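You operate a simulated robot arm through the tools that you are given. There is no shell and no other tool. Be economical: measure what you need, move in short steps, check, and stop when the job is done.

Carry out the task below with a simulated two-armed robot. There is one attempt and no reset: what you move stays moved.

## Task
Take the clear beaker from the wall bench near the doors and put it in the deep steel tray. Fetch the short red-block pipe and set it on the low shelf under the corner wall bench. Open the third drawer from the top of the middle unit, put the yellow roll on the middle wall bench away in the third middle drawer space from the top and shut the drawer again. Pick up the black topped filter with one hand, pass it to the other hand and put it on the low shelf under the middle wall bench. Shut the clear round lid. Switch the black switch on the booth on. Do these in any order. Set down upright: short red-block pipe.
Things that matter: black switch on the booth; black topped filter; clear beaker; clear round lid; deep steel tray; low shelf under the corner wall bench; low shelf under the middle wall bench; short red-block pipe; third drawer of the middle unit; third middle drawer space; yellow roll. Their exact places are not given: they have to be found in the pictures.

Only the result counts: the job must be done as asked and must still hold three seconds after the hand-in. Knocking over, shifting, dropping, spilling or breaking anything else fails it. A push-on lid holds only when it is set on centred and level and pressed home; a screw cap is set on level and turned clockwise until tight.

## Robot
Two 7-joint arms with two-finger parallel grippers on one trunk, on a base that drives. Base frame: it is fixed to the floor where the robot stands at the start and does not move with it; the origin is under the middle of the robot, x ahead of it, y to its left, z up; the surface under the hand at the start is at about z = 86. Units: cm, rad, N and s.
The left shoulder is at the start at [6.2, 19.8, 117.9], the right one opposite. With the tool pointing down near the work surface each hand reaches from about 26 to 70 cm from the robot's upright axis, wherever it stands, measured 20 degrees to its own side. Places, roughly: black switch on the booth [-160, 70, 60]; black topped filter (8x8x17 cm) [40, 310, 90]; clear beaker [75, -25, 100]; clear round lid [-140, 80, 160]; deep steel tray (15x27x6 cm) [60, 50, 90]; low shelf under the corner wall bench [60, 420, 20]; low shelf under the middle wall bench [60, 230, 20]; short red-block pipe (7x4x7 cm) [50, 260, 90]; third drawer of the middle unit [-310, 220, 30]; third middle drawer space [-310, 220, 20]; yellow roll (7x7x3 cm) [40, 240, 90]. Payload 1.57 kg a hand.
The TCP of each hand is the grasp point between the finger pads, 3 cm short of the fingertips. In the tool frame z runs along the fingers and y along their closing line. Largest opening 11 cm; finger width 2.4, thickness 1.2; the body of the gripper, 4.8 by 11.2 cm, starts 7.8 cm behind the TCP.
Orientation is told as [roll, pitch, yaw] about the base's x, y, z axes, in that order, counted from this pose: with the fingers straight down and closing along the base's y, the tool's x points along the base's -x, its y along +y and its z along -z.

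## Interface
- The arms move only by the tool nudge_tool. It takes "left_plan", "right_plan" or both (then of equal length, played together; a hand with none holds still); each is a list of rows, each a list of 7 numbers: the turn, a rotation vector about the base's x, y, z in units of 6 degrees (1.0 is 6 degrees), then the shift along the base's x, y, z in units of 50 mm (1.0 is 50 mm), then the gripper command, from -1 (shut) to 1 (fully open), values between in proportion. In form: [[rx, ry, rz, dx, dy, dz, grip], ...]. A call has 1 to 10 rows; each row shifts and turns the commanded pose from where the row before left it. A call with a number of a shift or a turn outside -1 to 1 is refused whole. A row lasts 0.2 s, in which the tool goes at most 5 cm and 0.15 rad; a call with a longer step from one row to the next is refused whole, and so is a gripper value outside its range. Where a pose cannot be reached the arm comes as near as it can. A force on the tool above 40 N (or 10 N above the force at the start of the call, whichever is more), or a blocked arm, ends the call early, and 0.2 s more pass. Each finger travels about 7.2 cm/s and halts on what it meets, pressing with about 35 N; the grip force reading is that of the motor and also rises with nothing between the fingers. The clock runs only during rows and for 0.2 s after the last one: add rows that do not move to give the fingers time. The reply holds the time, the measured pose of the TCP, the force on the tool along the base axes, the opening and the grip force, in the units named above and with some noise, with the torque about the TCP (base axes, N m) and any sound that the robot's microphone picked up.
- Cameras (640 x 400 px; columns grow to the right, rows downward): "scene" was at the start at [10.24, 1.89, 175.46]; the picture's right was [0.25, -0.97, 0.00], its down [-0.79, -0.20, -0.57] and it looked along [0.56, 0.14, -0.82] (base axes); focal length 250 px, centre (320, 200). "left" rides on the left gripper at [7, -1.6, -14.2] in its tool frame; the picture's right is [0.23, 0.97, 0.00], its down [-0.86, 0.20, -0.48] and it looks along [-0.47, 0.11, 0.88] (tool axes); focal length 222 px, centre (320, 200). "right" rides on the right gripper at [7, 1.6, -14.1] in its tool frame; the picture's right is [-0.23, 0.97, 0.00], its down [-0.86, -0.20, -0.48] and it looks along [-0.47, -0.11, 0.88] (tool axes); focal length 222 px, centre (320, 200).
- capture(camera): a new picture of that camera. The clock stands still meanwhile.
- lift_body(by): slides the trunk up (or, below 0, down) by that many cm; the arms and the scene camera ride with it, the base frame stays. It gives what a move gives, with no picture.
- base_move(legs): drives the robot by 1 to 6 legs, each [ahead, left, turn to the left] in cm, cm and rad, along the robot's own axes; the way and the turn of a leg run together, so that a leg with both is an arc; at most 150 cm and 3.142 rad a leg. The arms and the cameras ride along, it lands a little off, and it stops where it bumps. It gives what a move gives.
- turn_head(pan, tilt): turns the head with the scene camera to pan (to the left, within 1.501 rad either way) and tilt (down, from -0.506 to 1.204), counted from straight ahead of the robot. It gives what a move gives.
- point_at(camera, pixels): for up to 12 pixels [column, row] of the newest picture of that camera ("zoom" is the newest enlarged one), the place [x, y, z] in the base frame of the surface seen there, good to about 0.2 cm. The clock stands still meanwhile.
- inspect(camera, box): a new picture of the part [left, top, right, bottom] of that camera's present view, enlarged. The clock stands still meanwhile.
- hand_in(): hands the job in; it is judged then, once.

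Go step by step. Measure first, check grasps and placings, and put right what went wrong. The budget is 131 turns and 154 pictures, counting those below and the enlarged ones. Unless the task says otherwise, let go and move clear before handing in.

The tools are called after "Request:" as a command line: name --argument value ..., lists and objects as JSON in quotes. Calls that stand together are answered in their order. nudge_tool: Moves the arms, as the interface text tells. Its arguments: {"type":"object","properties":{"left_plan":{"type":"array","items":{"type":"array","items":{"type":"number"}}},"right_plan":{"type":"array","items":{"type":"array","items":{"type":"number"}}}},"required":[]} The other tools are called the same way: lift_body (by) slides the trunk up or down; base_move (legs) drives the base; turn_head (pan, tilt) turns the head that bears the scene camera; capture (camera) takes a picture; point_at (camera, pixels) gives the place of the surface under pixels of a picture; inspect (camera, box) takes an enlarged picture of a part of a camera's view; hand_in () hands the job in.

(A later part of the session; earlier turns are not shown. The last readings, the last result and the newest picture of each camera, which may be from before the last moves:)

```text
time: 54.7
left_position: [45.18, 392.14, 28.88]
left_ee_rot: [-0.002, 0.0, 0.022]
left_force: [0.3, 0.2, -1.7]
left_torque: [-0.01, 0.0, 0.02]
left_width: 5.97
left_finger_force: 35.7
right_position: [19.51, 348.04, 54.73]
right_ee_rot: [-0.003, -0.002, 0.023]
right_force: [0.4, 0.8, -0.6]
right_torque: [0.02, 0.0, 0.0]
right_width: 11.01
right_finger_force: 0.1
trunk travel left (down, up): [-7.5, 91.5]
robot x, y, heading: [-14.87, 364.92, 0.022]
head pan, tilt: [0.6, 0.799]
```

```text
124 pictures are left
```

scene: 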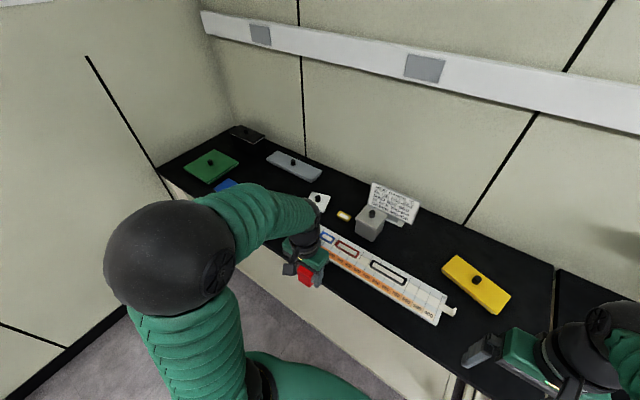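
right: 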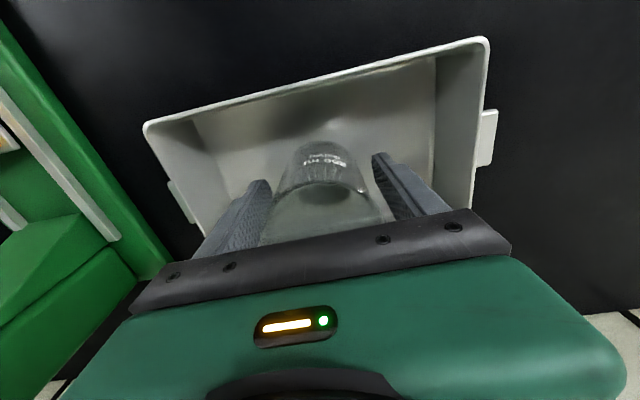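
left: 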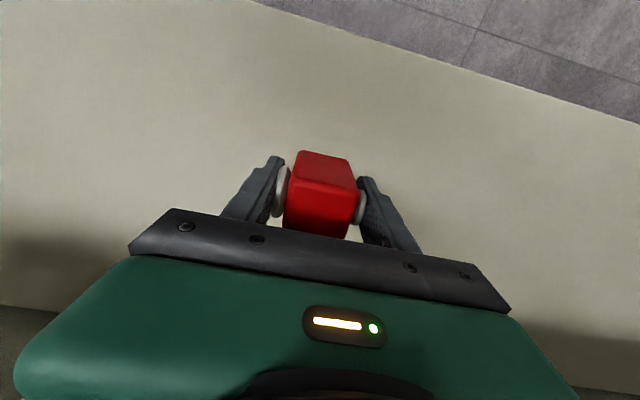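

I'll lower to the shelf (TCP ≈ 20.0) in small final steps.

Request:
nudge_tool --left_plan '[[0, 0, 0, 0, 0, -0.7, -1], [0, 0, 0, 0, 0, -0.7, -1], [0, 0, 0, 0, 0, -0.26, -1], [0, 0, 0, 0, 0, -0.06, -1], [0, 0, 0, 0, 0, -0.04, -1], [0, 0, 0, 0, 0, 0, -1]]'

```text
time: 56.1
left_position: [45.15, 392.13, 19.92]
left_ee_rot: [-0.003, -0.002, 0.019]
left_force: [1.1, 0.5, -2.2]
left_torque: [0.02, -0.01, 0.01]
left_width: 5.98
left_finger_force: 35.3
right_position: [19.45, 348.12, 54.61]
right_ee_rot: [-0.001, -0.001, 0.021]
right_force: [0.6, 0.6, 0.3]
right_torque: [-0.02, 0.04, 0.01]
right_width: 11.01
right_finger_force: 0.0
trunk travel left (down, up): [-7.5, 91.5]
robot x, y, heading: [-15.22, 364.88, 0.023]
head pan, tilt: [0.6, 0.799]
```

Request:
nudge_tool --left_plan '[[0, 0, 0, 0, 0, -0.03, -1], [0, 0, 0, 0, 0, -0.03, -1], [0, 0, 0, 0, 0, 0, -1]]'

Request:
inspect --camera "left" --box '[200, 120, 440, 270]'

```text
time: 56.9
left_position: [45.06, 392.12, 19.84]
left_ee_rot: [0.001, -0.003, 0.022]
left_force: [-1.9, -0.3, 6.5]
left_torque: [0.2, 0.08, 0.04]
left_width: 5.97
left_finger_force: 34.8
right_position: [19.46, 348.02, 54.83]
right_ee_rot: [-0.001, -0.002, 0.021]
right_force: [0.5, 0.5, 0.3]
right_torque: [-0.01, -0.02, 0.0]
right_width: 11.02
right_finger_force: 0.0
trunk travel left (down, up): [-7.5, 91.5]
robot x, y, heading: [-15.04, 364.88, 0.017]
head pan, tilt: [0.6, 0.799]
```

```text
2.67 times, centred on (320, 195) of left
```

zoom: 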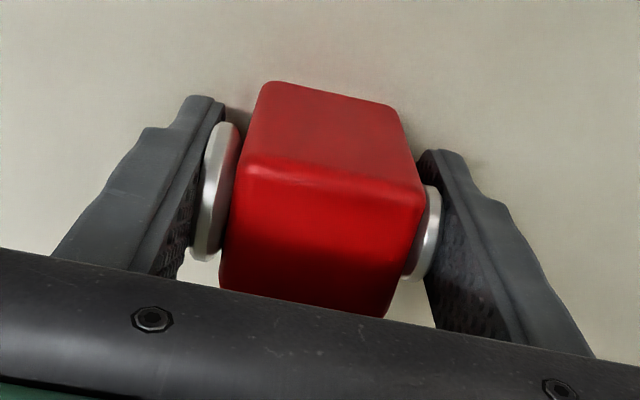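

Contact felt (+6.5 N). I'll release and rise.

Request:
nudge_tool --left_plan '[[0, 0, 0, 0, 0, 0, -0.3], [0, 0, 0, 0, 0, 0, 0.5], [0, 0, 0, 0, 0, 0, 1], [0, 0, 0, 0, 0, 0, 1], [0, 0, 0, 0, 0, 0.6, 1], [0, 0, 0, 0, 0, 0.8, 1], [0, 0, 0, -0.2, 0, 0.8, 1], [0, 0, 0, -0.6, 0, 0, 1]]'

Request:
capture --camera "left"

```text
time: 58.7
left_position: [40.84, 392.34, 30.43]
left_ee_rot: [-0.003, 0.0, 0.021]
left_force: [0.5, 0.2, 0.6]
left_torque: [-0.02, 0.0, -0.04]
left_width: 10.96
left_finger_force: 0.0
right_position: [19.52, 348.04, 54.66]
right_ee_rot: [-0.002, -0.003, 0.021]
right_force: [0.2, 0.3, -0.4]
right_torque: [-0.02, 0.02, 0.0]
right_width: 11.01
right_finger_force: 0.1
trunk travel left (down, up): [-7.5, 91.5]
robot x, y, heading: [-15.08, 365.35, 0.019]
head pan, tilt: [0.6, 0.799]
```

```text
122 pictures are left
```

left: 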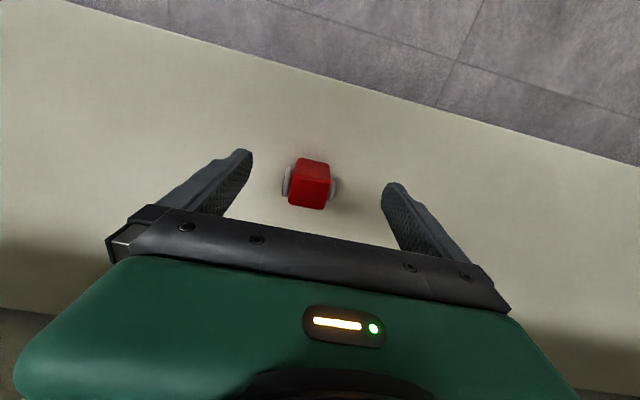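

The red pipe stands upright on the corner shelf at (45,392). I'll retract, raise the trunk and go back to the filter.

Request:
nudge_tool --left_plan '[[0, 0, 0, -0.8, 0, 0, 1], [0, 0, 0, -0.8, 0, 0, 1], [0, 0, 0, -0.8, 0, 0, 1], [0, 0, 0, -0.8, 0, 0, 1], [0, 0, 0, -0.8, 0, 0, 1], [0, 0, 0, 0, 0, 0.8, 1], [0, 0, 0, 0, 0, 0.8, 1], [0, 0, 0, 0, 0, 0.8, 1], [0, 0, 0, 0, 0, 0.8, 1]]'

Request:
lift_body --by 38

Request:
lift_body --by 38

Request:
base_move --legs '[[2, -77, -0.02]]'

Request:
turn_head --pan 0.2 --tilt 0.9

Request:
capture --camera "scene"

```text
time: 60.7
left_position: [20.91, 392.3, 46.39]
left_ee_rot: [-0.002, -0.003, 0.022]
left_force: [-0.1, 0.6, 0.3]
left_torque: [0.03, 0.02, 0.02]
left_width: 11.01
left_finger_force: 0.1
right_position: [19.52, 347.98, 54.72]
right_ee_rot: [-0.001, 0.0, 0.022]
right_force: [-0.3, 0.2, -0.3]
right_torque: [0.03, 0.0, -0.02]
right_width: 11.0
right_finger_force: 0.0
trunk travel left (down, up): [-7.5, 91.5]
robot x, y, heading: [-14.82, 364.58, 0.021]
head pan, tilt: [0.6, 0.799]
```

```text
time: 64.3
left_position: [20.94, 392.21, 84.36]
left_ee_rot: [-0.001, -0.001, 0.022]
left_force: [-0.3, 0.6, -0.4]
left_torque: [-0.01, -0.03, -0.01]
left_width: 11.0
left_finger_force: 0.0
right_position: [19.54, 348.12, 92.69]
right_ee_rot: [-0.004, -0.004, 0.019]
right_force: [-0.3, 0.0, -0.3]
right_torque: [-0.01, 0.0, -0.01]
right_width: 10.98
right_finger_force: 0.0
trunk travel left (down, up): [-45.5, 53.5]
robot x, y, heading: [-15.0, 365.11, 0.023]
head pan, tilt: [0.6, 0.799]
```

```text
time: 68.0
left_position: [21.05, 392.13, 122.4]
left_ee_rot: [-0.004, -0.002, 0.02]
left_force: [0.7, 0.1, 0.1]
left_torque: [0.02, 0.0, -0.03]
left_width: 11.0
left_finger_force: 0.0
right_position: [19.49, 348.15, 130.77]
right_ee_rot: [-0.002, -0.003, 0.021]
right_force: [-0.1, -0.3, 0.1]
right_torque: [0.0, -0.01, 0.0]
right_width: 11.01
right_finger_force: 0.0
trunk travel left (down, up): [-83.5, 15.5]
robot x, y, heading: [-15.36, 365.21, 0.016]
head pan, tilt: [0.6, 0.799]
```

```text
time: 72.2
left_position: [24.37, 314.95, 122.19]
left_ee_rot: [-0.005, 0.0, -0.006]
left_force: [0.3, -0.7, 0.4]
left_torque: [-0.03, 0.0, 0.01]
left_width: 11.01
left_finger_force: 0.1
right_position: [21.67, 270.82, 130.81]
right_ee_rot: [-0.005, -0.001, -0.005]
right_force: [0.4, 0.4, -0.5]
right_torque: [-0.01, 0.0, -0.02]
right_width: 11.0
right_finger_force: 0.0
trunk travel left (down, up): [-83.5, 15.5]
robot x, y, heading: [-12.84, 288.11, -0.003]
head pan, tilt: [0.6, 0.799]
```

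```text
time: 73.0
left_position: [24.25, 314.8, 122.37]
left_ee_rot: [-0.002, -0.001, -0.005]
left_force: [1.0, 1.2, -0.8]
left_torque: [-0.02, -0.02, 0.01]
left_width: 11.01
left_finger_force: 0.0
right_position: [21.74, 270.61, 130.79]
right_ee_rot: [-0.004, -0.003, -0.007]
right_force: [0.3, 0.2, 0.2]
right_torque: [-0.02, -0.03, 0.01]
right_width: 10.98
right_finger_force: 0.0
trunk travel left (down, up): [-83.5, 15.5]
robot x, y, heading: [-12.47, 288.25, -0.001]
head pan, tilt: [0.201, 0.901]
```

```text
121 pictures are left
```

scene: 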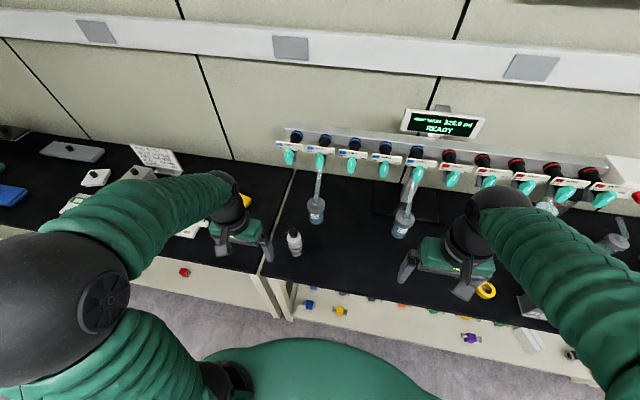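

The filter is at (294,242). I'll enlarge it and measure.

Request:
inspect --camera "scene" --box '[254, 180, 350, 270]'

Request:
inspect --camera "left" --box '[200, 60, 400, 200]'

```text
4.44 times, centred on (302, 225) of scene
```

zoom: 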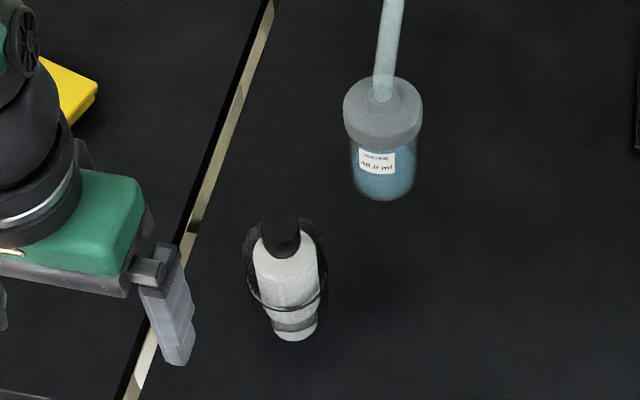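

```text
2.86 times, centred on (300, 130) of left
```

zoom: 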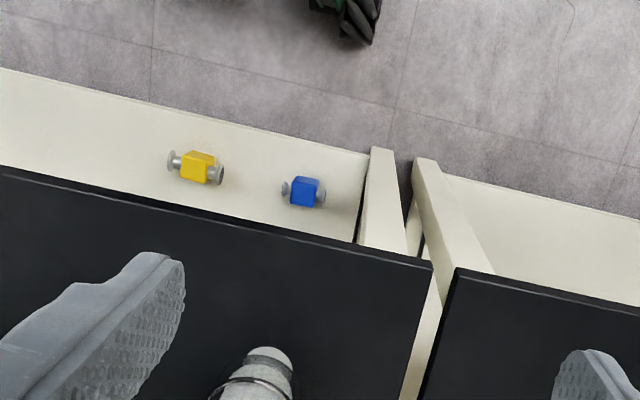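

There's a clear rim or halo around the filter that I need to understand. I'll bring the left hand above it for a close view.

Request:
nudge_tool --left_plan '[[0, 0, 0, 0.7, -0.35, 0, 1], [0, 0, 0, 0.7, -0.35, 0, 1], [0, 0, 0, 0.7, -0.35, -0.2, 1], [0, 0, 0, 0.7, -0.35, -0.2, 1], [0, 0, 0, 0.5, 0, 0, 1], [0, 0, 0, 0, 0, 0, 1]]'

Request:
inspect --camera "left" --box '[220, 80, 420, 205]'

Request:
point_at --camera "zoom" --pixels '[[320, 200], [300, 230], [340, 230], [320, 260], [320, 160], [280, 200], [360, 200], [320, 290]]'

```text
time: 74.4
left_position: [40.83, 307.55, 120.34]
left_ee_rot: [0.0, -0.002, -0.008]
left_force: [-0.4, 0.7, 0.9]
left_torque: [-0.04, -0.01, 0.02]
left_width: 11.01
left_finger_force: 0.1
right_position: [21.62, 270.38, 130.73]
right_ee_rot: [-0.002, -0.003, -0.007]
right_force: [0.6, 0.0, 0.0]
right_torque: [-0.02, 0.04, 0.0]
right_width: 11.01
right_finger_force: 0.1
trunk travel left (down, up): [-83.5, 15.5]
robot x, y, heading: [-12.72, 288.13, -0.007]
head pan, tilt: [0.201, 0.901]
```

```text
3.20 times, centred on (320, 142) of left
```

zoom: 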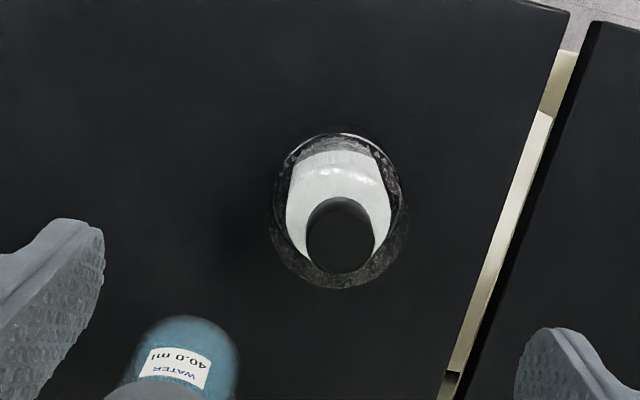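

```text
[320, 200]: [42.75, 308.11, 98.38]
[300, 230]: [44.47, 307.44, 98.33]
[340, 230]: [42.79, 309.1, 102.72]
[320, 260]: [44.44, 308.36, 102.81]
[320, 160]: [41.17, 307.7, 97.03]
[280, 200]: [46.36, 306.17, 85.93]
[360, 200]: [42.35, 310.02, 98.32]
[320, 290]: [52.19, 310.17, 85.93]
```

The black cap is at (43,308.9), top z 102.8, dia about 3.3, with white shoulders at 98.4 and a clear cup around it about 7 wide. I'll grip the cap with the left hand.

Request:
nudge_tool --left_plan '[[0, 0, 0, 0.22, 0.13, -0.8, 1], [0, 0, 0, 0.22, 0.13, -0.8, 1], [0, 0, 0, 0, 0, -0.8, 0.4], [0, 0, 0, 0, 0, -0.8, 0.2], [0, 0, 0, 0, 0, -0.42, 0.2], [0, 0, 0, 0, 0, 0, 0.2]]'

Request:
capture --camera "left"

```text
time: 75.7
left_position: [43.0, 308.98, 103.09]
left_ee_rot: [-0.002, -0.01, -0.006]
left_force: [0.1, 0.0, -0.9]
left_torque: [0.02, 0.0, 0.04]
left_width: 6.6
left_finger_force: 0.0
right_position: [21.4, 270.24, 130.83]
right_ee_rot: [0.0, -0.004, -0.007]
right_force: [-0.2, 0.0, -0.6]
right_torque: [0.02, -0.02, -0.02]
right_width: 10.99
right_finger_force: 0.0
trunk travel left (down, up): [-83.5, 15.5]
robot x, y, heading: [-12.6, 288.25, -0.01]
head pan, tilt: [0.201, 0.901]
stopped in row 6 (left hand): the force on the tool passed its limit at 61 N (the readings are from after the stop); the commanded pose is now the measured one
```

```text
117 pictures are left
```

left: 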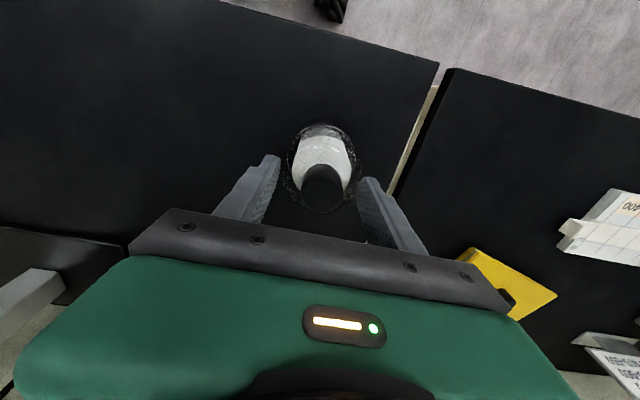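

The fingertips met the clear cup's rim at z≈100. The cap still stands 2.7 cm above that, so I'll rise 0.3 cm and close on the cap.

Request:
nudge_tool --left_plan '[[0, 0, 0, 0, 0, 0.08, 0.2], [0, 0, 0, 0, 0, 0, -0.3], [0, 0, 0, 0, 0, 0, -1], [0, 0, 0, 0, 0, 0, -1], [0, 0, 0, 0, 0, 0, -1], [0, 0, 0, 0, 0, 0, -1]]'

Request:
inspect --camera "left" --box '[200, 80, 440, 230]'

Request:
inspect --camera "scene" --box '[240, 180, 340, 280]'

```text
time: 77.0
left_position: [43.28, 308.88, 103.45]
left_ee_rot: [-0.002, -0.009, -0.008]
left_force: [0.2, 0.2, 3.4]
left_torque: [0.07, 0.18, -0.03]
left_width: 3.04
left_finger_force: 34.7
right_position: [21.48, 270.3, 130.7]
right_ee_rot: [-0.001, -0.005, -0.008]
right_force: [-0.2, 0.5, 0.0]
right_torque: [0.02, 0.02, -0.01]
right_width: 11.02
right_finger_force: 0.1
trunk travel left (down, up): [-83.5, 15.5]
robot x, y, heading: [-12.27, 288.27, -0.003]
head pan, tilt: [0.201, 0.901]
```

```text
2.67 times, centred on (320, 155) of left
```

zoom: 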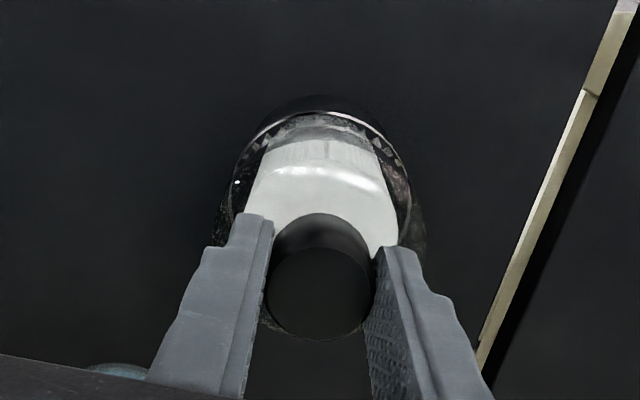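

```text
4.00 times, centred on (290, 230) of scene
```

zoom: 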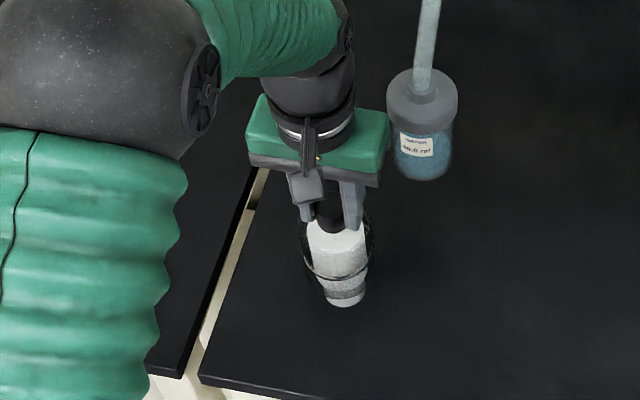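

Cap gripped (3.04). I'll lift and bring it back toward the middle for a look from the right camera and scene.

Request:
nudge_tool --left_plan '[[0, 0, 0, 0, 0, 0.5, -1], [0, 0, 0, 0, 0, 0.8, -1], [0, 0, 0, 0, 0, 0.8, -1], [0, 0, 0, -0.2, -0.1, 0.8, -1], [0, 0, 0, -0.3, -0.3, 0.8, -1], [0, 0, 0, -0.3, -0.3, 0.8, -1], [0, 0, 0, -0.4, -0.3, 0, -1], [0, 0, 0, -0.4, -0.3, 0, -1]]' --right_plan '[[0, 0, 0, 0, -0.6, 0, 1], [0, 0, 0, 0, -0.6, 0, 1], [0, 0, 0, 0, -0.6, 0, 1], [0, 0, 0, 0, -0.6, -0.2, 1], [0, 0, 0, 0, -0.6, -0.2, 1], [0, 0, 0, 0, 0, -0.4, 1], [0, 0, 0, 0, 0, 0, 1], [0, 0, 0, 0, 0, 0, 1]]'

Request:
turn_head --pan 0.2 --tilt 0.7

Request:
capture --camera "scene"

```text
time: 78.8
left_position: [35.37, 302.22, 125.89]
left_ee_rot: [0.001, -0.009, -0.007]
left_force: [-0.7, 0.5, -2.5]
left_torque: [0.01, 0.01, -0.02]
left_width: 3.05
left_finger_force: 35.2
right_position: [21.28, 255.32, 126.74]
right_ee_rot: [-0.002, -0.002, -0.007]
right_force: [0.5, 0.6, 0.3]
right_torque: [0.02, -0.02, 0.01]
right_width: 10.98
right_finger_force: 0.1
trunk travel left (down, up): [-83.5, 15.5]
robot x, y, heading: [-12.34, 288.53, -0.009]
head pan, tilt: [0.201, 0.901]
```

```text
time: 79.6
left_position: [35.4, 302.19, 125.83]
left_ee_rot: [0.0, -0.008, -0.006]
left_force: [0.4, -0.4, -2.5]
left_torque: [0.0, 0.01, -0.01]
left_width: 3.08
left_finger_force: 34.5
right_position: [21.35, 255.19, 126.82]
right_ee_rot: [0.0, -0.002, -0.007]
right_force: [0.2, 0.2, -0.1]
right_torque: [-0.05, 0.04, 0.05]
right_width: 11.01
right_finger_force: 0.0
trunk travel left (down, up): [-83.5, 15.5]
robot x, y, heading: [-12.57, 288.35, -0.008]
head pan, tilt: [0.201, 0.7]
```

```text
114 pictures are left
```

scene: 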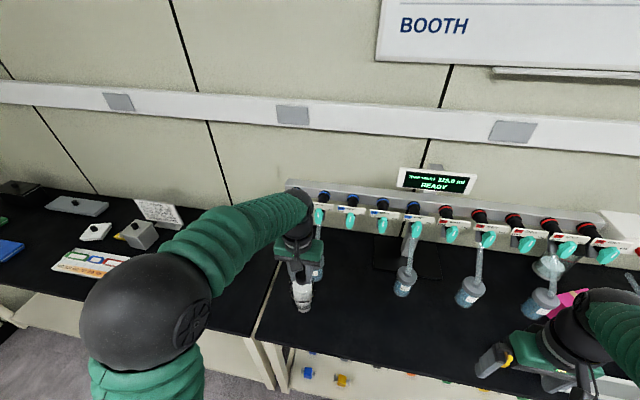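

Request:
inspect --camera "scene" --box '[260, 225, 350, 325]'

Request:
point_at --camera "zoom" --pixels '[[300, 230], [300, 260], [300, 290], [300, 320], [300, 345], [275, 270], [330, 265], [340, 230], [270, 240], [290, 340]]'

```text
4.00 times, centred on (305, 275) of scene
```

zoom: 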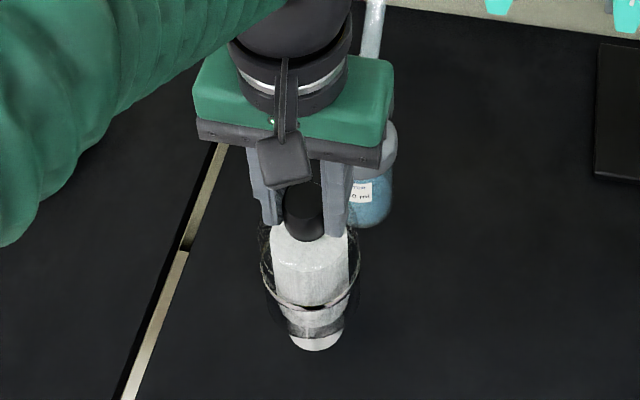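

```text
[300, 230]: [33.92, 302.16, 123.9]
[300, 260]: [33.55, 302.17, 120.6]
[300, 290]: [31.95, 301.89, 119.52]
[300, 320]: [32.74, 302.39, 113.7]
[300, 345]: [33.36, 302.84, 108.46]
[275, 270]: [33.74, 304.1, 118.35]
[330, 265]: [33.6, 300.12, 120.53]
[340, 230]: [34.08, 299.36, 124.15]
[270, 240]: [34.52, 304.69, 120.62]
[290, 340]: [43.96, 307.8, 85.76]
```

The filter hangs straight from the left hand: base z≈108.4, rim z≈122.5. I'll tilt the right hand (pitch 45°, yaw 36°) for gripping the vessel at mid-height while the left brings it nearer the middle.

Request:
nudge_tool --right_plan '[[0, -1, 0, 0, 0.3, 0, 1], [0, -1, 0, 0, 0.3, 0, 1], [0, -1, 0, 0, 0.3, 0, 1], [0, -1, 0, 0, 0.3, 0, 1], [0, -1, 0, 0, 0.3, 0, 1], [0, -1, 0, 0, 0.3, 0, 1], [0, -1, 0, 0, 0.2, 0, 1], [0, -0.5, 0, 0, 0, 0, 1], [0, 0, 1, 0, 0, 0, 1], [0, 0, 1, 0, 0, 0, 1]]' --left_plan '[[0, 0, 0, 0, -0.3, 0, -1], [0, 0, 0, 0, -0.3, 0, -1], [0, 0, 0, 0, -0.3, 0, -1], [0, 0, 0, 0, -0.3, 0, -1], [0, 0, 0, 0, -0.2, 0, -1], [0, 0, 0, 0, 0, 0, -1], [0, 0, 0, 0, 0, 0, -1], [0, 0, 0, 0, 0, 0, -1], [0, 0, 0, 0, 0, 0, -1], [0, 0, 0, 0, 0, 0, -1]]'

Request:
nudge_tool --right_plan '[[0, 0, 1, 0, 0.3, 0, 1], [0, 0, 1, 0, 0.3, 0, 1], [0, 0, 1, 0, 0.3, 0, 1], [0, 0, 1, 0, 0.2, 0, 1], [0, 0, 0, 0, 0, 0, 1]]'

Request:
capture --camera "right"

Request:
capture --camera "scene"

```text
time: 81.8
left_position: [35.43, 295.13, 125.66]
left_ee_rot: [0.001, -0.008, -0.008]
left_force: [0.4, 0.4, -1.6]
left_torque: [-0.04, 0.0, 0.0]
left_width: 3.07
left_finger_force: 34.9
right_position: [30.54, 263.16, 130.33]
right_ee_rot: [0.009, -0.789, 0.198]
right_force: [-0.4, -0.5, -0.1]
right_torque: [0.01, 0.0, -0.01]
right_width: 10.98
right_finger_force: 0.2
right hand out of reach, approached as far as the arm can: row 4, 5, 6, 7, 8
trunk travel left (down, up): [-83.5, 15.5]
robot x, y, heading: [-12.65, 288.47, -0.007]
head pan, tilt: [0.201, 0.7]
```

```text
time: 83.0
left_position: [35.26, 295.26, 125.83]
left_ee_rot: [0.001, -0.008, -0.006]
left_force: [-0.5, 0.4, -3.1]
left_torque: [0.01, -0.01, -0.01]
left_width: 3.05
left_finger_force: 35.1
right_position: [30.53, 268.74, 130.38]
right_ee_rot: [0.007, -0.789, 0.619]
right_force: [0.4, 0.5, 0.0]
right_torque: [0.01, 0.01, 0.02]
right_width: 10.98
right_finger_force: 0.0
trunk travel left (down, up): [-83.5, 15.5]
robot x, y, heading: [-12.58, 288.08, -0.007]
head pan, tilt: [0.201, 0.7]
```

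```text
112 pictures are left
```

right: 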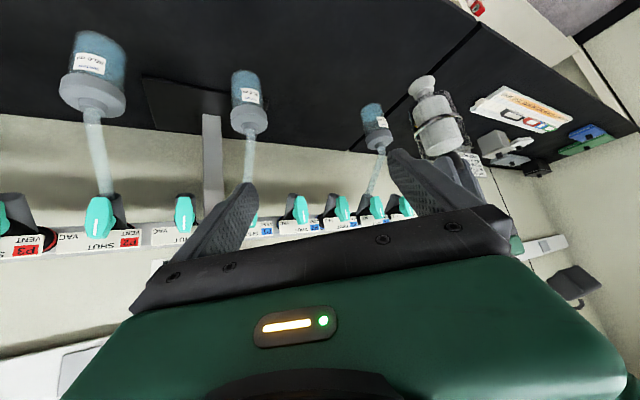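

```text
111 pictures are left
```

scene: 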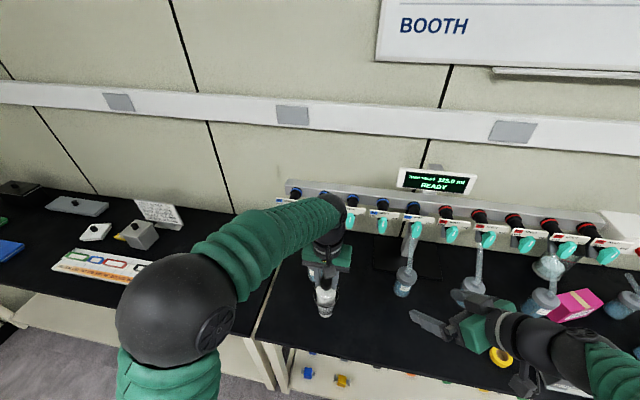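

Request:
inspect --camera "right" --box '[380, 60, 500, 160]'

Request:
point_at --camera "zoom" --pixels '[[220, 130], [245, 180], [280, 260], [330, 340], [310, 300], [350, 380], [200, 200], [320, 260], [240, 240], [330, 160]]'

```text
4.00 times, centred on (440, 110) of right
```

zoom: 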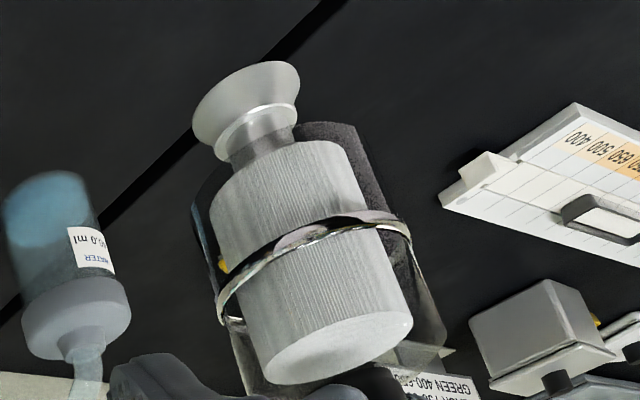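

```text
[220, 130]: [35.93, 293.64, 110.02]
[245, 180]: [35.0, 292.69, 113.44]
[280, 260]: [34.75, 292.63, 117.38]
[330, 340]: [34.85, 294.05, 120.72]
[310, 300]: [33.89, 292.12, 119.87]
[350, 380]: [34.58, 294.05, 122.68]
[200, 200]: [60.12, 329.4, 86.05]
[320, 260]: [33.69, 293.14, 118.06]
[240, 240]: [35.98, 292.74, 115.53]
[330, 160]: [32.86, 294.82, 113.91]
```

The filter has a ribbed cartridge inside a clear sleeve (z 113–122), with a flared foot at 108.4. I'll move the right hand to a standoff 14 cm short of the grip point.

Request:
nudge_tool --right_plan '[[0, 0, 0, -0.15, 0.8, -0.2, 1], [0, 0, 0, -0.15, 0.8, -0.2, 1], [0, 0, 0, -0.15, 0.8, -0.2, 1], [0, 0, 0, -0.15, 0.8, -0.2, 1], [0, 0, 0, -0.14, 0.88, -0.24, 1], [0, 0, 0, 0, 0, 0, 1]]'

Request:
capture --camera "right"

Request:
capture --camera "scene"

```text
time: 84.4
left_position: [35.27, 295.67, 125.78]
left_ee_rot: [-0.002, -0.008, -0.006]
left_force: [0.3, 0.4, -1.8]
left_torque: [-0.01, 0.0, -0.02]
left_width: 3.08
left_finger_force: 35.4
right_position: [27.42, 289.73, 126.02]
right_ee_rot: [0.004, -0.785, 0.62]
right_force: [0.2, -0.7, 0.0]
right_torque: [0.0, 0.02, -0.01]
right_width: 11.0
right_finger_force: 0.1
right hand out of reach, approached as far as the arm can: row 3, 4
trunk travel left (down, up): [-83.5, 15.5]
robot x, y, heading: [-12.68, 288.27, -0.009]
head pan, tilt: [0.201, 0.7]
```

```text
109 pictures are left
```

right: 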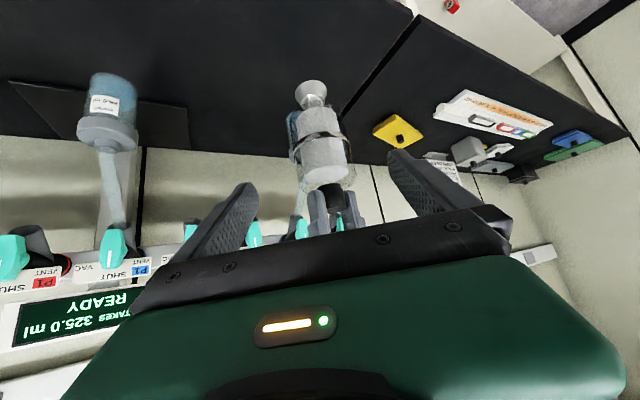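

```text
108 pictures are left
```

scene: 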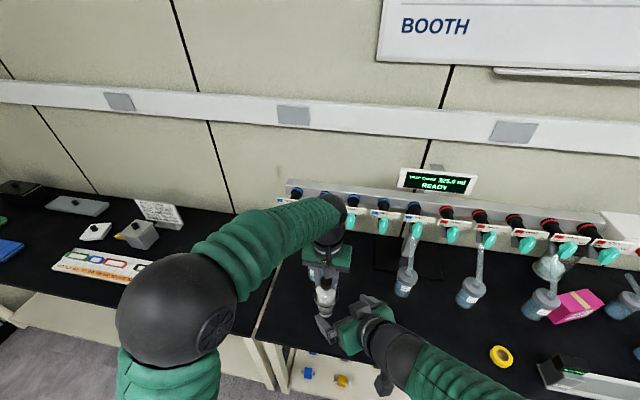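

Alignment is good: the filter sits at column 320. I'll approach along the finger direction.

Request:
nudge_tool --right_plan '[[0, 0, 0, 0.25, 0.19, -0.36, 1], [0, 0, 0, 0.25, 0.19, -0.36, 1], [0, 0, 0, 0.25, 0.19, -0.36, 1], [0, 0, 0, 0.25, 0.19, -0.36, 1], [0, 0, 0, 0.25, 0.18, -0.36, 1], [0, 0, 0, 0, 0, 0, 1]]'

Request:
capture --camera "right"

Request:
inspect --camera "scene" --box '[260, 225, 400, 345]'

```text
time: 85.8
left_position: [35.45, 295.44, 125.75]
left_ee_rot: [0.001, -0.008, -0.007]
left_force: [0.1, -0.8, -2.4]
left_torque: [0.01, 0.0, 0.0]
left_width: 3.05
left_finger_force: 35.7
right_position: [34.45, 293.77, 116.83]
right_ee_rot: [0.005, -0.787, 0.617]
right_force: [0.5, -0.4, 0.1]
right_torque: [0.05, 0.04, 0.02]
right_width: 11.0
right_finger_force: 0.0
right hand out of reach, approached as far as the arm can: row 2, 3
trunk travel left (down, up): [-83.5, 15.5]
robot x, y, heading: [-12.41, 288.31, -0.008]
head pan, tilt: [0.201, 0.7]
```

```text
107 pictures are left
```

right: 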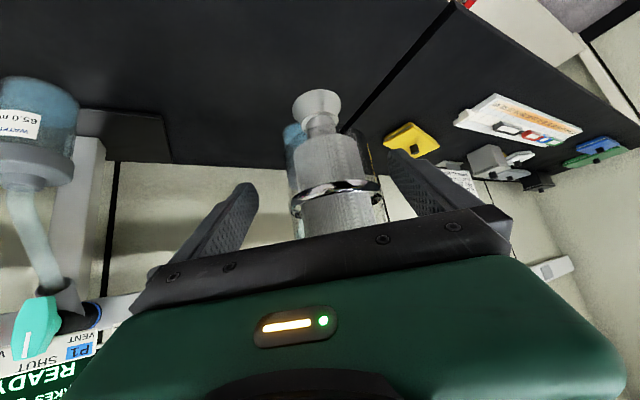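

```text
3.33 times, centred on (330, 285) of scene
```

zoom: 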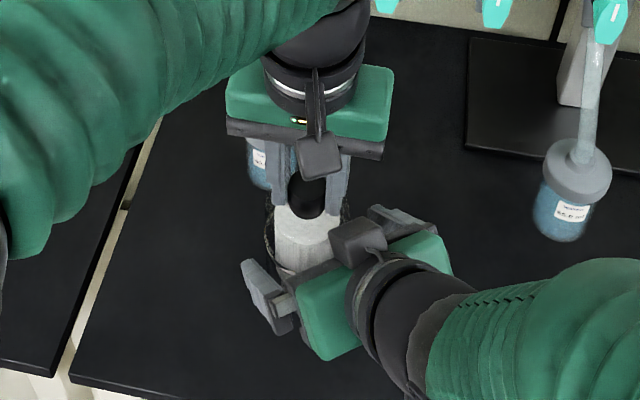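

Request:
point_at --camera "zoom" --pixels '[[355, 235], [345, 250], [345, 170], [340, 200], [320, 280], [400, 225], [375, 235]]'

```text
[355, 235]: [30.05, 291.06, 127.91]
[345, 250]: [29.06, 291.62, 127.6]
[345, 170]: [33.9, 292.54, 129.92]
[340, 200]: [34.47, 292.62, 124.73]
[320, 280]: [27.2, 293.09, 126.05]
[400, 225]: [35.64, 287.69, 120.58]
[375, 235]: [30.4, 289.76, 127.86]
```

There's enough clearance between the right hand and the left fingers. I'll make a final small adjustment and close the right gripper.

Request:
nudge_tool --right_plan '[[0, 0, 0, 0.06, 0.13, -0.1, 1], [0, 0, 0, 0.06, 0.13, -0.1, 0.6], [0, 0, 0, 0, 0, 0, 0.3], [0, 0, 0, 0, 0, 0, 0], [0, 0, 0, 0, 0, 0, -0.5], [0, 0, 0, 0, 0, 0, -1], [0, 0, 0, 0, 0, 0, -1], [0, 0, 0, 0, 0, 0, -1]]'

Request:
capture --camera "right"

```text
time: 87.6
left_position: [35.5, 295.31, 125.78]
left_ee_rot: [-0.003, -0.01, -0.008]
left_force: [11.5, -13.4, -3.2]
left_torque: [-0.13, -0.73, -0.16]
left_width: 3.09
left_finger_force: 35.4
right_position: [35.1, 294.97, 115.75]
right_ee_rot: [0.008, -0.788, 0.623]
right_force: [-10.7, 14.2, 1.2]
right_torque: [-1.27, -0.36, 0.26]
right_width: 7.09
right_finger_force: 35.1
trunk travel left (down, up): [-83.5, 15.5]
robot x, y, heading: [-12.53, 288.24, -0.006]
head pan, tilt: [0.201, 0.7]
```

```text
105 pictures are left
```

right: 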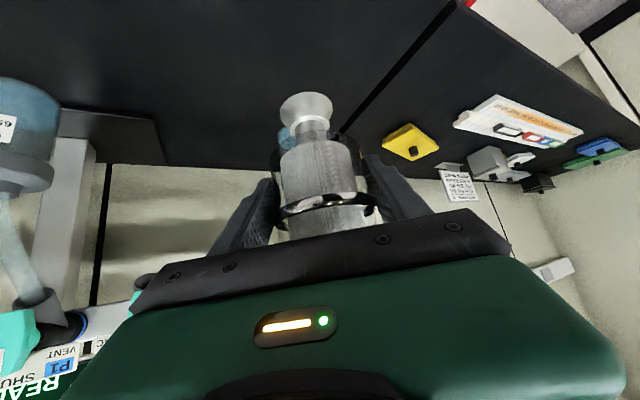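

Right hand grips the sleeve (7.09). I'll relax the side load, open the left hand a little and lift it off.

Request:
nudge_tool --right_plan '[[0, 0, 0, -0.03, 0.04, 0, -1], [0, 0, 0, -0.03, 0.04, 0, -1], [0, 0, 0, 0, 0, 0, -1], [0, 0, 0, 0, 0, 0, -1], [0, 0, 0, 0, 0, 0, -1], [0, 0, 0, 0, 0, 0, -1], [0, 0, 0, 0, 0, 0, -1], [0, 0, 0, 0, 0, 0, -1]]' --left_plan '[[0, 0, 0, 0, 0, 0, -1], [0, 0, 0, 0, 0, 0, -1], [0, 0, 0, 0, 0, 0, -0.3], [0, 0, 0, 0, 0, 0, -0.2], [0, 0, 0, 0, 0, 0.3, -0.2], [0, 0, 0, 0, 0, 0.8, -0.2], [0, 0, 0, 0, 0, 0.8, -0.2], [0, 0, 0, 0, 0.5, 0.5, 0]]'

Request:
capture --camera "right"

Request:
capture --camera "scene"

```text
time: 88.2
left_position: [35.55, 294.85, 126.3]
left_ee_rot: [-0.014, -0.028, -0.011]
left_force: [5.3, -11.3, 12.0]
left_torque: [-0.76, 0.11, -0.19]
left_width: 3.13
left_finger_force: 34.8
right_position: [35.54, 294.13, 116.54]
right_ee_rot: [0.002, -0.798, 0.596]
right_force: [-5.8, 11.4, -14.6]
right_torque: [-0.5, -0.62, 0.23]
right_width: 7.2
right_finger_force: 35.0
trunk travel left (down, up): [-83.5, 15.5]
robot x, y, heading: [-12.47, 288.34, -0.007]
head pan, tilt: [0.201, 0.7]
stopped in row 2 (left hand): the force on the tool passed its limit at 43 N (the readings are from after the stop); the commanded pose is now the measured one
```

```text
104 pictures are left
```

right: 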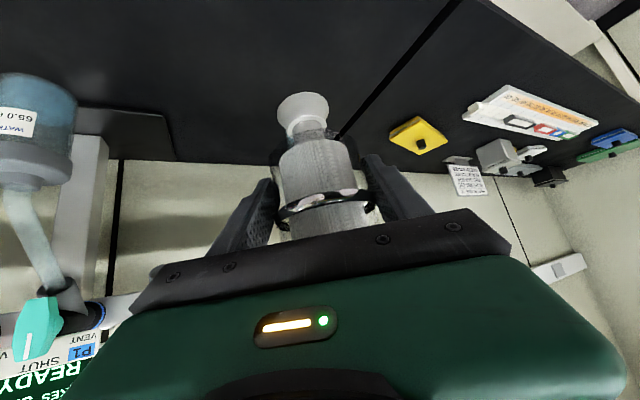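

```text
103 pictures are left
```

scene: 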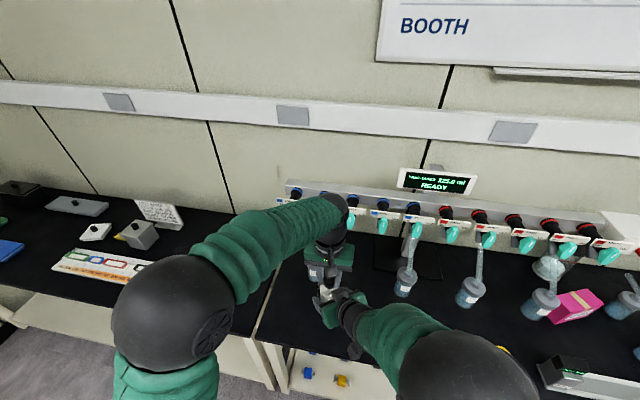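

The shift loaded both hands. The right hand holds well, so I'll simply open the left a little without moving the right.

Request:
nudge_tool --left_plan '[[0, 0, 0, 0, 0, 0, -0.5], [0, 0, 0, 0, 0, 0, -0.2], [0, 0, 0, 0, 0, 0, -0.2], [0, 0, 0, 0, 0, 0, -0.2]]'

Request:
inspect --camera "scene" --box '[260, 225, 400, 345]'

```text
time: 89.2
left_position: [35.41, 295.03, 126.11]
left_ee_rot: [-0.009, -0.021, -0.008]
left_force: [-1.3, 0.4, 0.7]
left_torque: [-0.01, -0.01, -0.01]
left_width: 4.37
left_finger_force: 0.1
right_position: [35.56, 294.22, 116.68]
right_ee_rot: [0.006, -0.803, 0.598]
right_force: [-0.2, 0.1, -2.6]
right_torque: [-0.03, -0.01, 0.0]
right_width: 7.07
right_finger_force: 34.8
trunk travel left (down, up): [-83.5, 15.5]
robot x, y, heading: [-12.49, 288.43, -0.006]
head pan, tilt: [0.201, 0.7]
```

```text
3.33 times, centred on (330, 285) of scene
```

zoom: 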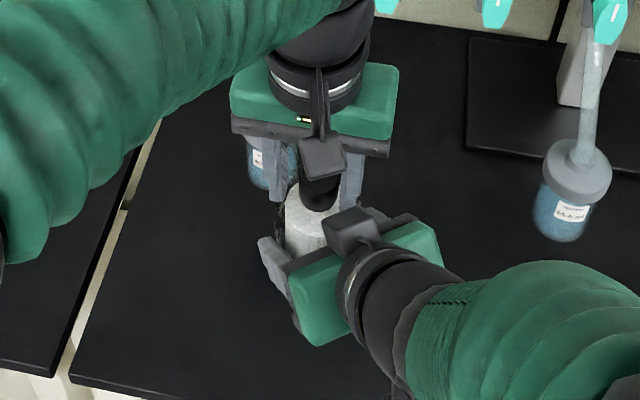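

Left released, right carries the filter (-2.6 N). I'll lift the left hand away.

Request:
nudge_tool --left_plan '[[0, 0, 0, 0, 0, 0.5, -0.2], [0, 0, 0, 0, 0, 0.8, -0.2], [0, 0, 0, 0, 0.3, 0.8, 0], [0, 0, 0, -0.3, 0.7, 0.3, 0.5], [0, 0, 0, -0.3, 0.8, 0, 1], [0, 0, 0, -0.3, 0.8, 0, 1], [0, 0, 0, -0.5, 0.5, 0, 1]]'

Request:
capture --camera "scene"

Request:
capture --camera "right"

```text
time: 90.8
left_position: [28.23, 310.76, 138.16]
left_ee_rot: [-0.012, -0.022, -0.012]
left_force: [0.3, -0.7, 0.2]
left_torque: [0.0, 0.0, 0.01]
left_width: 11.02
left_finger_force: 0.0
right_position: [35.27, 294.52, 116.68]
right_ee_rot: [0.004, -0.803, 0.6]
right_force: [0.3, 0.1, -2.0]
right_torque: [-0.04, 0.0, 0.0]
right_width: 7.07
right_finger_force: 34.7
trunk travel left (down, up): [-83.5, 15.5]
robot x, y, heading: [-12.73, 288.5, -0.011]
head pan, tilt: [0.201, 0.7]
```

```text
101 pictures are left
```

scene: 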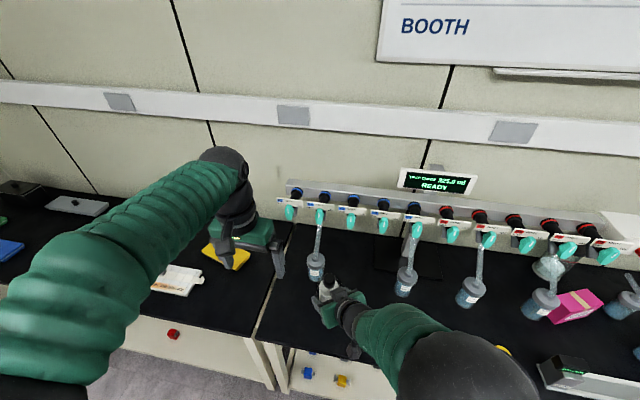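

```text
100 pictures are left
```

right: 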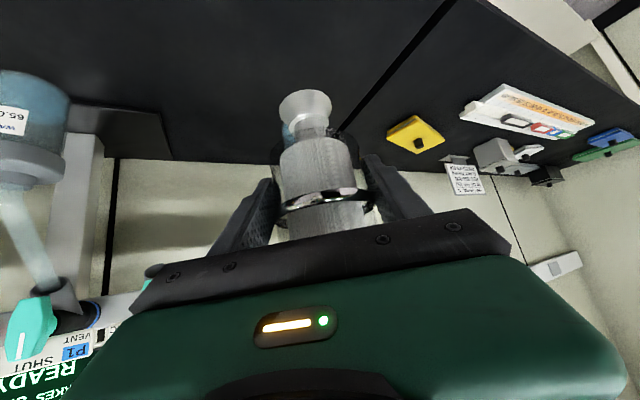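

The right hand holds the filter upright. I'll check the right elbow's place, then back off and lower.

Request:
point_at --camera "scene" --pixels '[[450, 345], [400, 330], [470, 390], [360, 315], [410, 370]]'

Request:
base_move --legs '[[-20, -20, 0.01]]'

Request:
lift_body --by -40

Request:
lift_body --by -36

Request:
turn_head --pan 0 --tilt 0.9

Request:
capture --camera "scene"

Request:
capture --camera "right"

```text
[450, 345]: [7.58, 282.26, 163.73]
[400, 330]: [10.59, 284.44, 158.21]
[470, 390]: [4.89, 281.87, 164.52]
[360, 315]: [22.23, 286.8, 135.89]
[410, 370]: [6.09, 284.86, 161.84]
```

```text
time: 92.7
left_position: [8.28, 291.3, 138.06]
left_ee_rot: [-0.017, -0.019, 0.002]
left_force: [0.4, -0.2, 0.6]
left_torque: [0.04, 0.0, 0.0]
left_width: 11.02
left_finger_force: 0.0
right_position: [15.55, 274.89, 116.35]
right_ee_rot: [0.0, -0.796, 0.609]
right_force: [-0.4, 1.2, -2.2]
right_torque: [-0.01, -0.01, -0.02]
right_width: 7.04
right_finger_force: 34.4
trunk travel left (down, up): [-83.5, 15.5]
robot x, y, heading: [-32.6, 267.5, 0.006]
head pan, tilt: [0.201, 0.7]
```

```text
time: 94.3
left_position: [7.82, 290.17, 126.68]
left_ee_rot: [-0.007, -0.022, 0.001]
left_force: [-0.8, 0.5, -0.3]
left_torque: [0.01, -0.03, 0.01]
left_width: 11.0
left_finger_force: 0.0
right_position: [17.13, 274.72, 112.4]
right_ee_rot: [0.071, -0.95, 0.536]
right_force: [-0.5, -0.3, -2.6]
right_torque: [-0.03, -0.02, 0.0]
right_width: 7.02
right_finger_force: 35.1
trunk travel left (down, up): [-72.3, 26.7]
robot x, y, heading: [-32.47, 267.88, 0.002]
head pan, tilt: [0.201, 0.7]
stopped: the arm was blocked; the commanded pose is now the measured one
```

```text
time: 96.7
left_position: [7.64, 290.32, 109.86]
left_ee_rot: [-0.008, -0.023, 0.0]
left_force: [0.6, 0.8, -0.4]
left_torque: [0.0, 0.01, 0.03]
left_width: 11.01
left_finger_force: 0.1
right_position: [17.96, 275.51, 102.33]
right_ee_rot: [0.147, -1.084, 0.469]
right_force: [0.3, -0.2, -2.8]
right_torque: [-0.02, -0.01, 0.05]
right_width: 7.05
right_finger_force: 34.8
trunk travel left (down, up): [-54.1, 44.9]
robot x, y, heading: [-32.78, 267.73, 0.007]
head pan, tilt: [0.201, 0.7]
stopped: the arm was blocked; the commanded pose is now the measured one
```

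```text
time: 97.4
left_position: [7.64, 290.3, 109.7]
left_ee_rot: [-0.01, -0.024, 0.0]
left_force: [0.0, 0.3, -0.3]
left_torque: [-0.03, 0.0, -0.01]
left_width: 11.0
left_finger_force: 0.0
right_position: [18.09, 275.52, 102.29]
right_ee_rot: [0.148, -1.085, 0.465]
right_force: [-0.7, -0.7, -1.2]
right_torque: [0.03, 0.05, 0.01]
right_width: 7.04
right_finger_force: 34.8
trunk travel left (down, up): [-54.1, 44.9]
robot x, y, heading: [-32.79, 267.63, 0.008]
head pan, tilt: [0.0, 0.901]
```

```text
99 pictures are left
```

scene: 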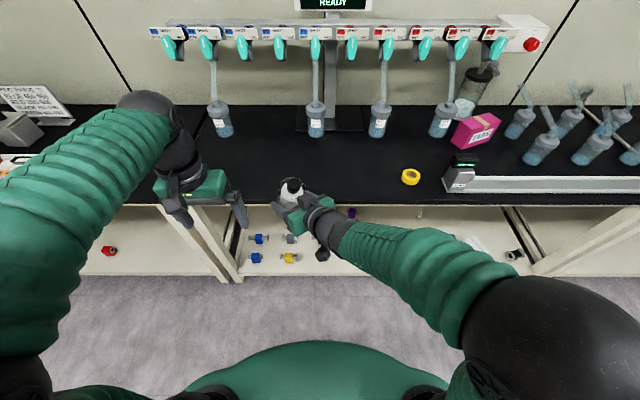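

```text
98 pictures are left
```

right: 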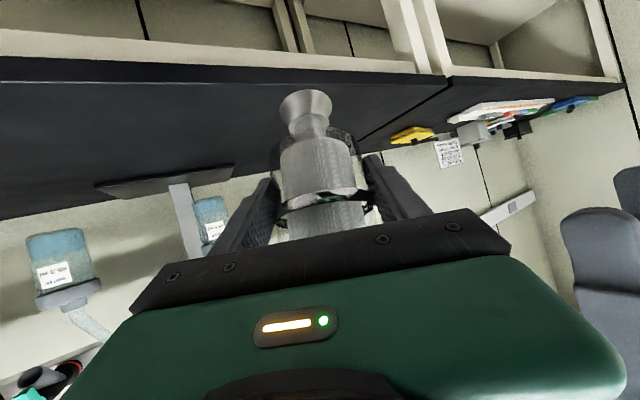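

The lowering blocked the right arm and tilted it. I'll measure the arm's parts to find what it met.

Request:
point_at --camera "scene" --pixels '[[540, 310], [480, 330], [420, 245], [350, 235], [322, 255], [300, 225], [290, 190], [480, 380], [320, 370], [440, 390], [600, 380]]'

Request:
turn_head --pan -0.6 --tilt 1.1

Request:
capture --camera "scene"

```text
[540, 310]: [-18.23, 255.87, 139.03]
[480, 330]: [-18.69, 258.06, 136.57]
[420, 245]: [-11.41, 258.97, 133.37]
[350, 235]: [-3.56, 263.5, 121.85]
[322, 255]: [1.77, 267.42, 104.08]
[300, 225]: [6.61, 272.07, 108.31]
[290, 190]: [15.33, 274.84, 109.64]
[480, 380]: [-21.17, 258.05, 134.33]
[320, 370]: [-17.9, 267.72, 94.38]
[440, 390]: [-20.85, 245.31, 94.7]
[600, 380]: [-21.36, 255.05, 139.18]
```

```text
time: 98.4
left_position: [7.72, 290.42, 109.57]
left_ee_rot: [-0.008, -0.024, -0.001]
left_force: [-0.3, -0.5, -0.2]
left_torque: [-0.02, 0.0, 0.0]
left_width: 11.0
left_finger_force: 0.1
right_position: [17.85, 275.67, 102.39]
right_ee_rot: [0.153, -1.088, 0.463]
right_force: [-0.2, 0.1, -2.1]
right_torque: [-0.03, 0.01, -0.03]
right_width: 7.06
right_finger_force: 34.7
trunk travel left (down, up): [-54.1, 44.9]
robot x, y, heading: [-32.89, 267.81, 0.003]
head pan, tilt: [-0.6, 1.1]
```

```text
97 pictures are left
```

scene: 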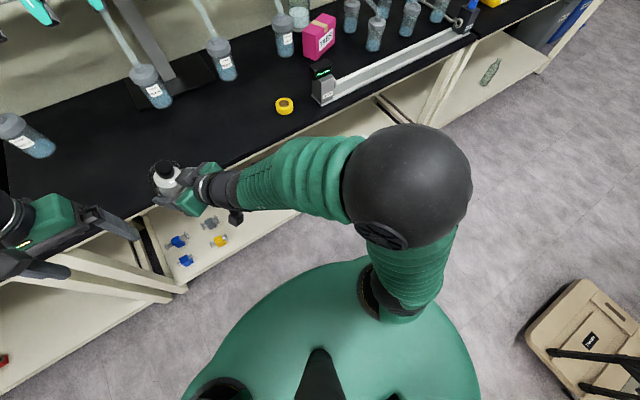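

The right arm seems folded to its limit, since the tilted hand was too close to the body. I'll check the stool's distance behind right before backing off to stretch the arm.

Request:
point_at --camera "scene" --pixels '[[540, 340], [600, 290], [590, 380], [490, 280], [490, 360], [180, 240], [210, 225], [220, 242], [300, 215], [350, 125]]'

Request:
turn_head --pan -1.5 --tilt 0.7

Request:
capture --camera "scene"

Request:
turn_head --pan 1.5 --tilt 0.7

Request:
capture --camera "scene"

```text
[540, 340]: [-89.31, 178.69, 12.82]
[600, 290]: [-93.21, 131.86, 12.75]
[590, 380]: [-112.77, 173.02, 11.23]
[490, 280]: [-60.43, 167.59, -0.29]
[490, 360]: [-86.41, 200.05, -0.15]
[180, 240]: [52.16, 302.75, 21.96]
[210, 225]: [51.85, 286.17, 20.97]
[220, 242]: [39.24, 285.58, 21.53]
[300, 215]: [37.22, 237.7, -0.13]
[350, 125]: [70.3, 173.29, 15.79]
```

```text
time: 99.6
left_position: [7.71, 290.43, 109.6]
left_ee_rot: [-0.01, -0.023, -0.001]
left_force: [-0.2, 0.6, -0.2]
left_torque: [-0.02, 0.01, -0.02]
left_width: 10.99
left_finger_force: 0.1
right_position: [17.94, 275.59, 102.5]
right_ee_rot: [0.156, -1.089, 0.463]
right_force: [-0.1, 0.1, -1.4]
right_torque: [0.02, 0.03, 0.0]
right_width: 7.07
right_finger_force: 34.2
trunk travel left (down, up): [-54.1, 44.9]
robot x, y, heading: [-33.23, 267.47, 0.005]
head pan, tilt: [-1.499, 0.7]
```

```text
96 pictures are left
```

scene: 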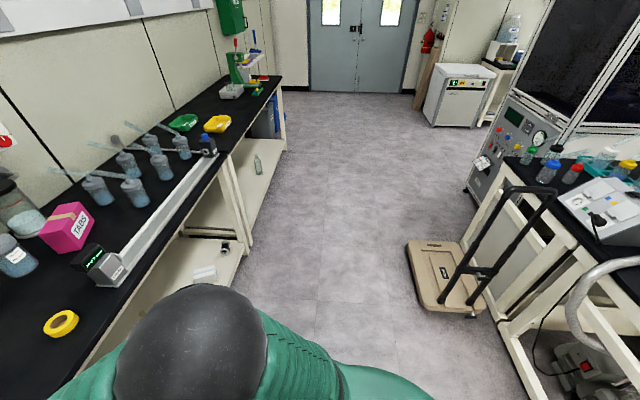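

```text
time: 102.2
left_position: [7.85, 290.3, 109.56]
left_ee_rot: [-0.01, -0.022, 0.0]
left_force: [-0.1, -0.7, 0.5]
left_torque: [-0.02, 0.01, 0.0]
left_width: 10.98
left_finger_force: 0.0
right_position: [17.93, 275.54, 102.64]
right_ee_rot: [0.158, -1.093, 0.458]
right_force: [-0.6, 0.0, -1.5]
right_torque: [-0.01, -0.01, 0.01]
right_width: 7.03
right_finger_force: 34.9
trunk travel left (down, up): [-54.1, 44.9]
robot x, y, heading: [-32.6, 267.83, 0.006]
head pan, tilt: [1.499, 0.7]
```

```text
95 pictures are left
```

scene: 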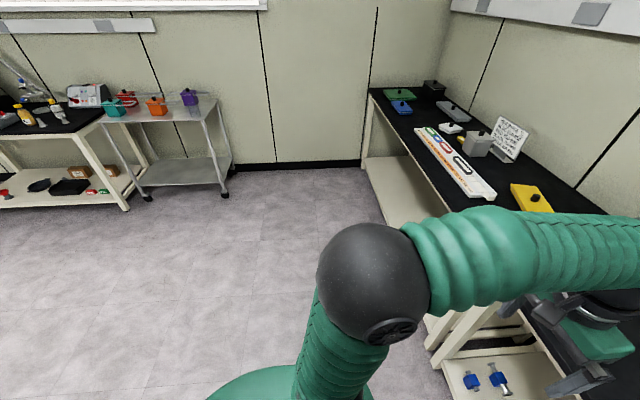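

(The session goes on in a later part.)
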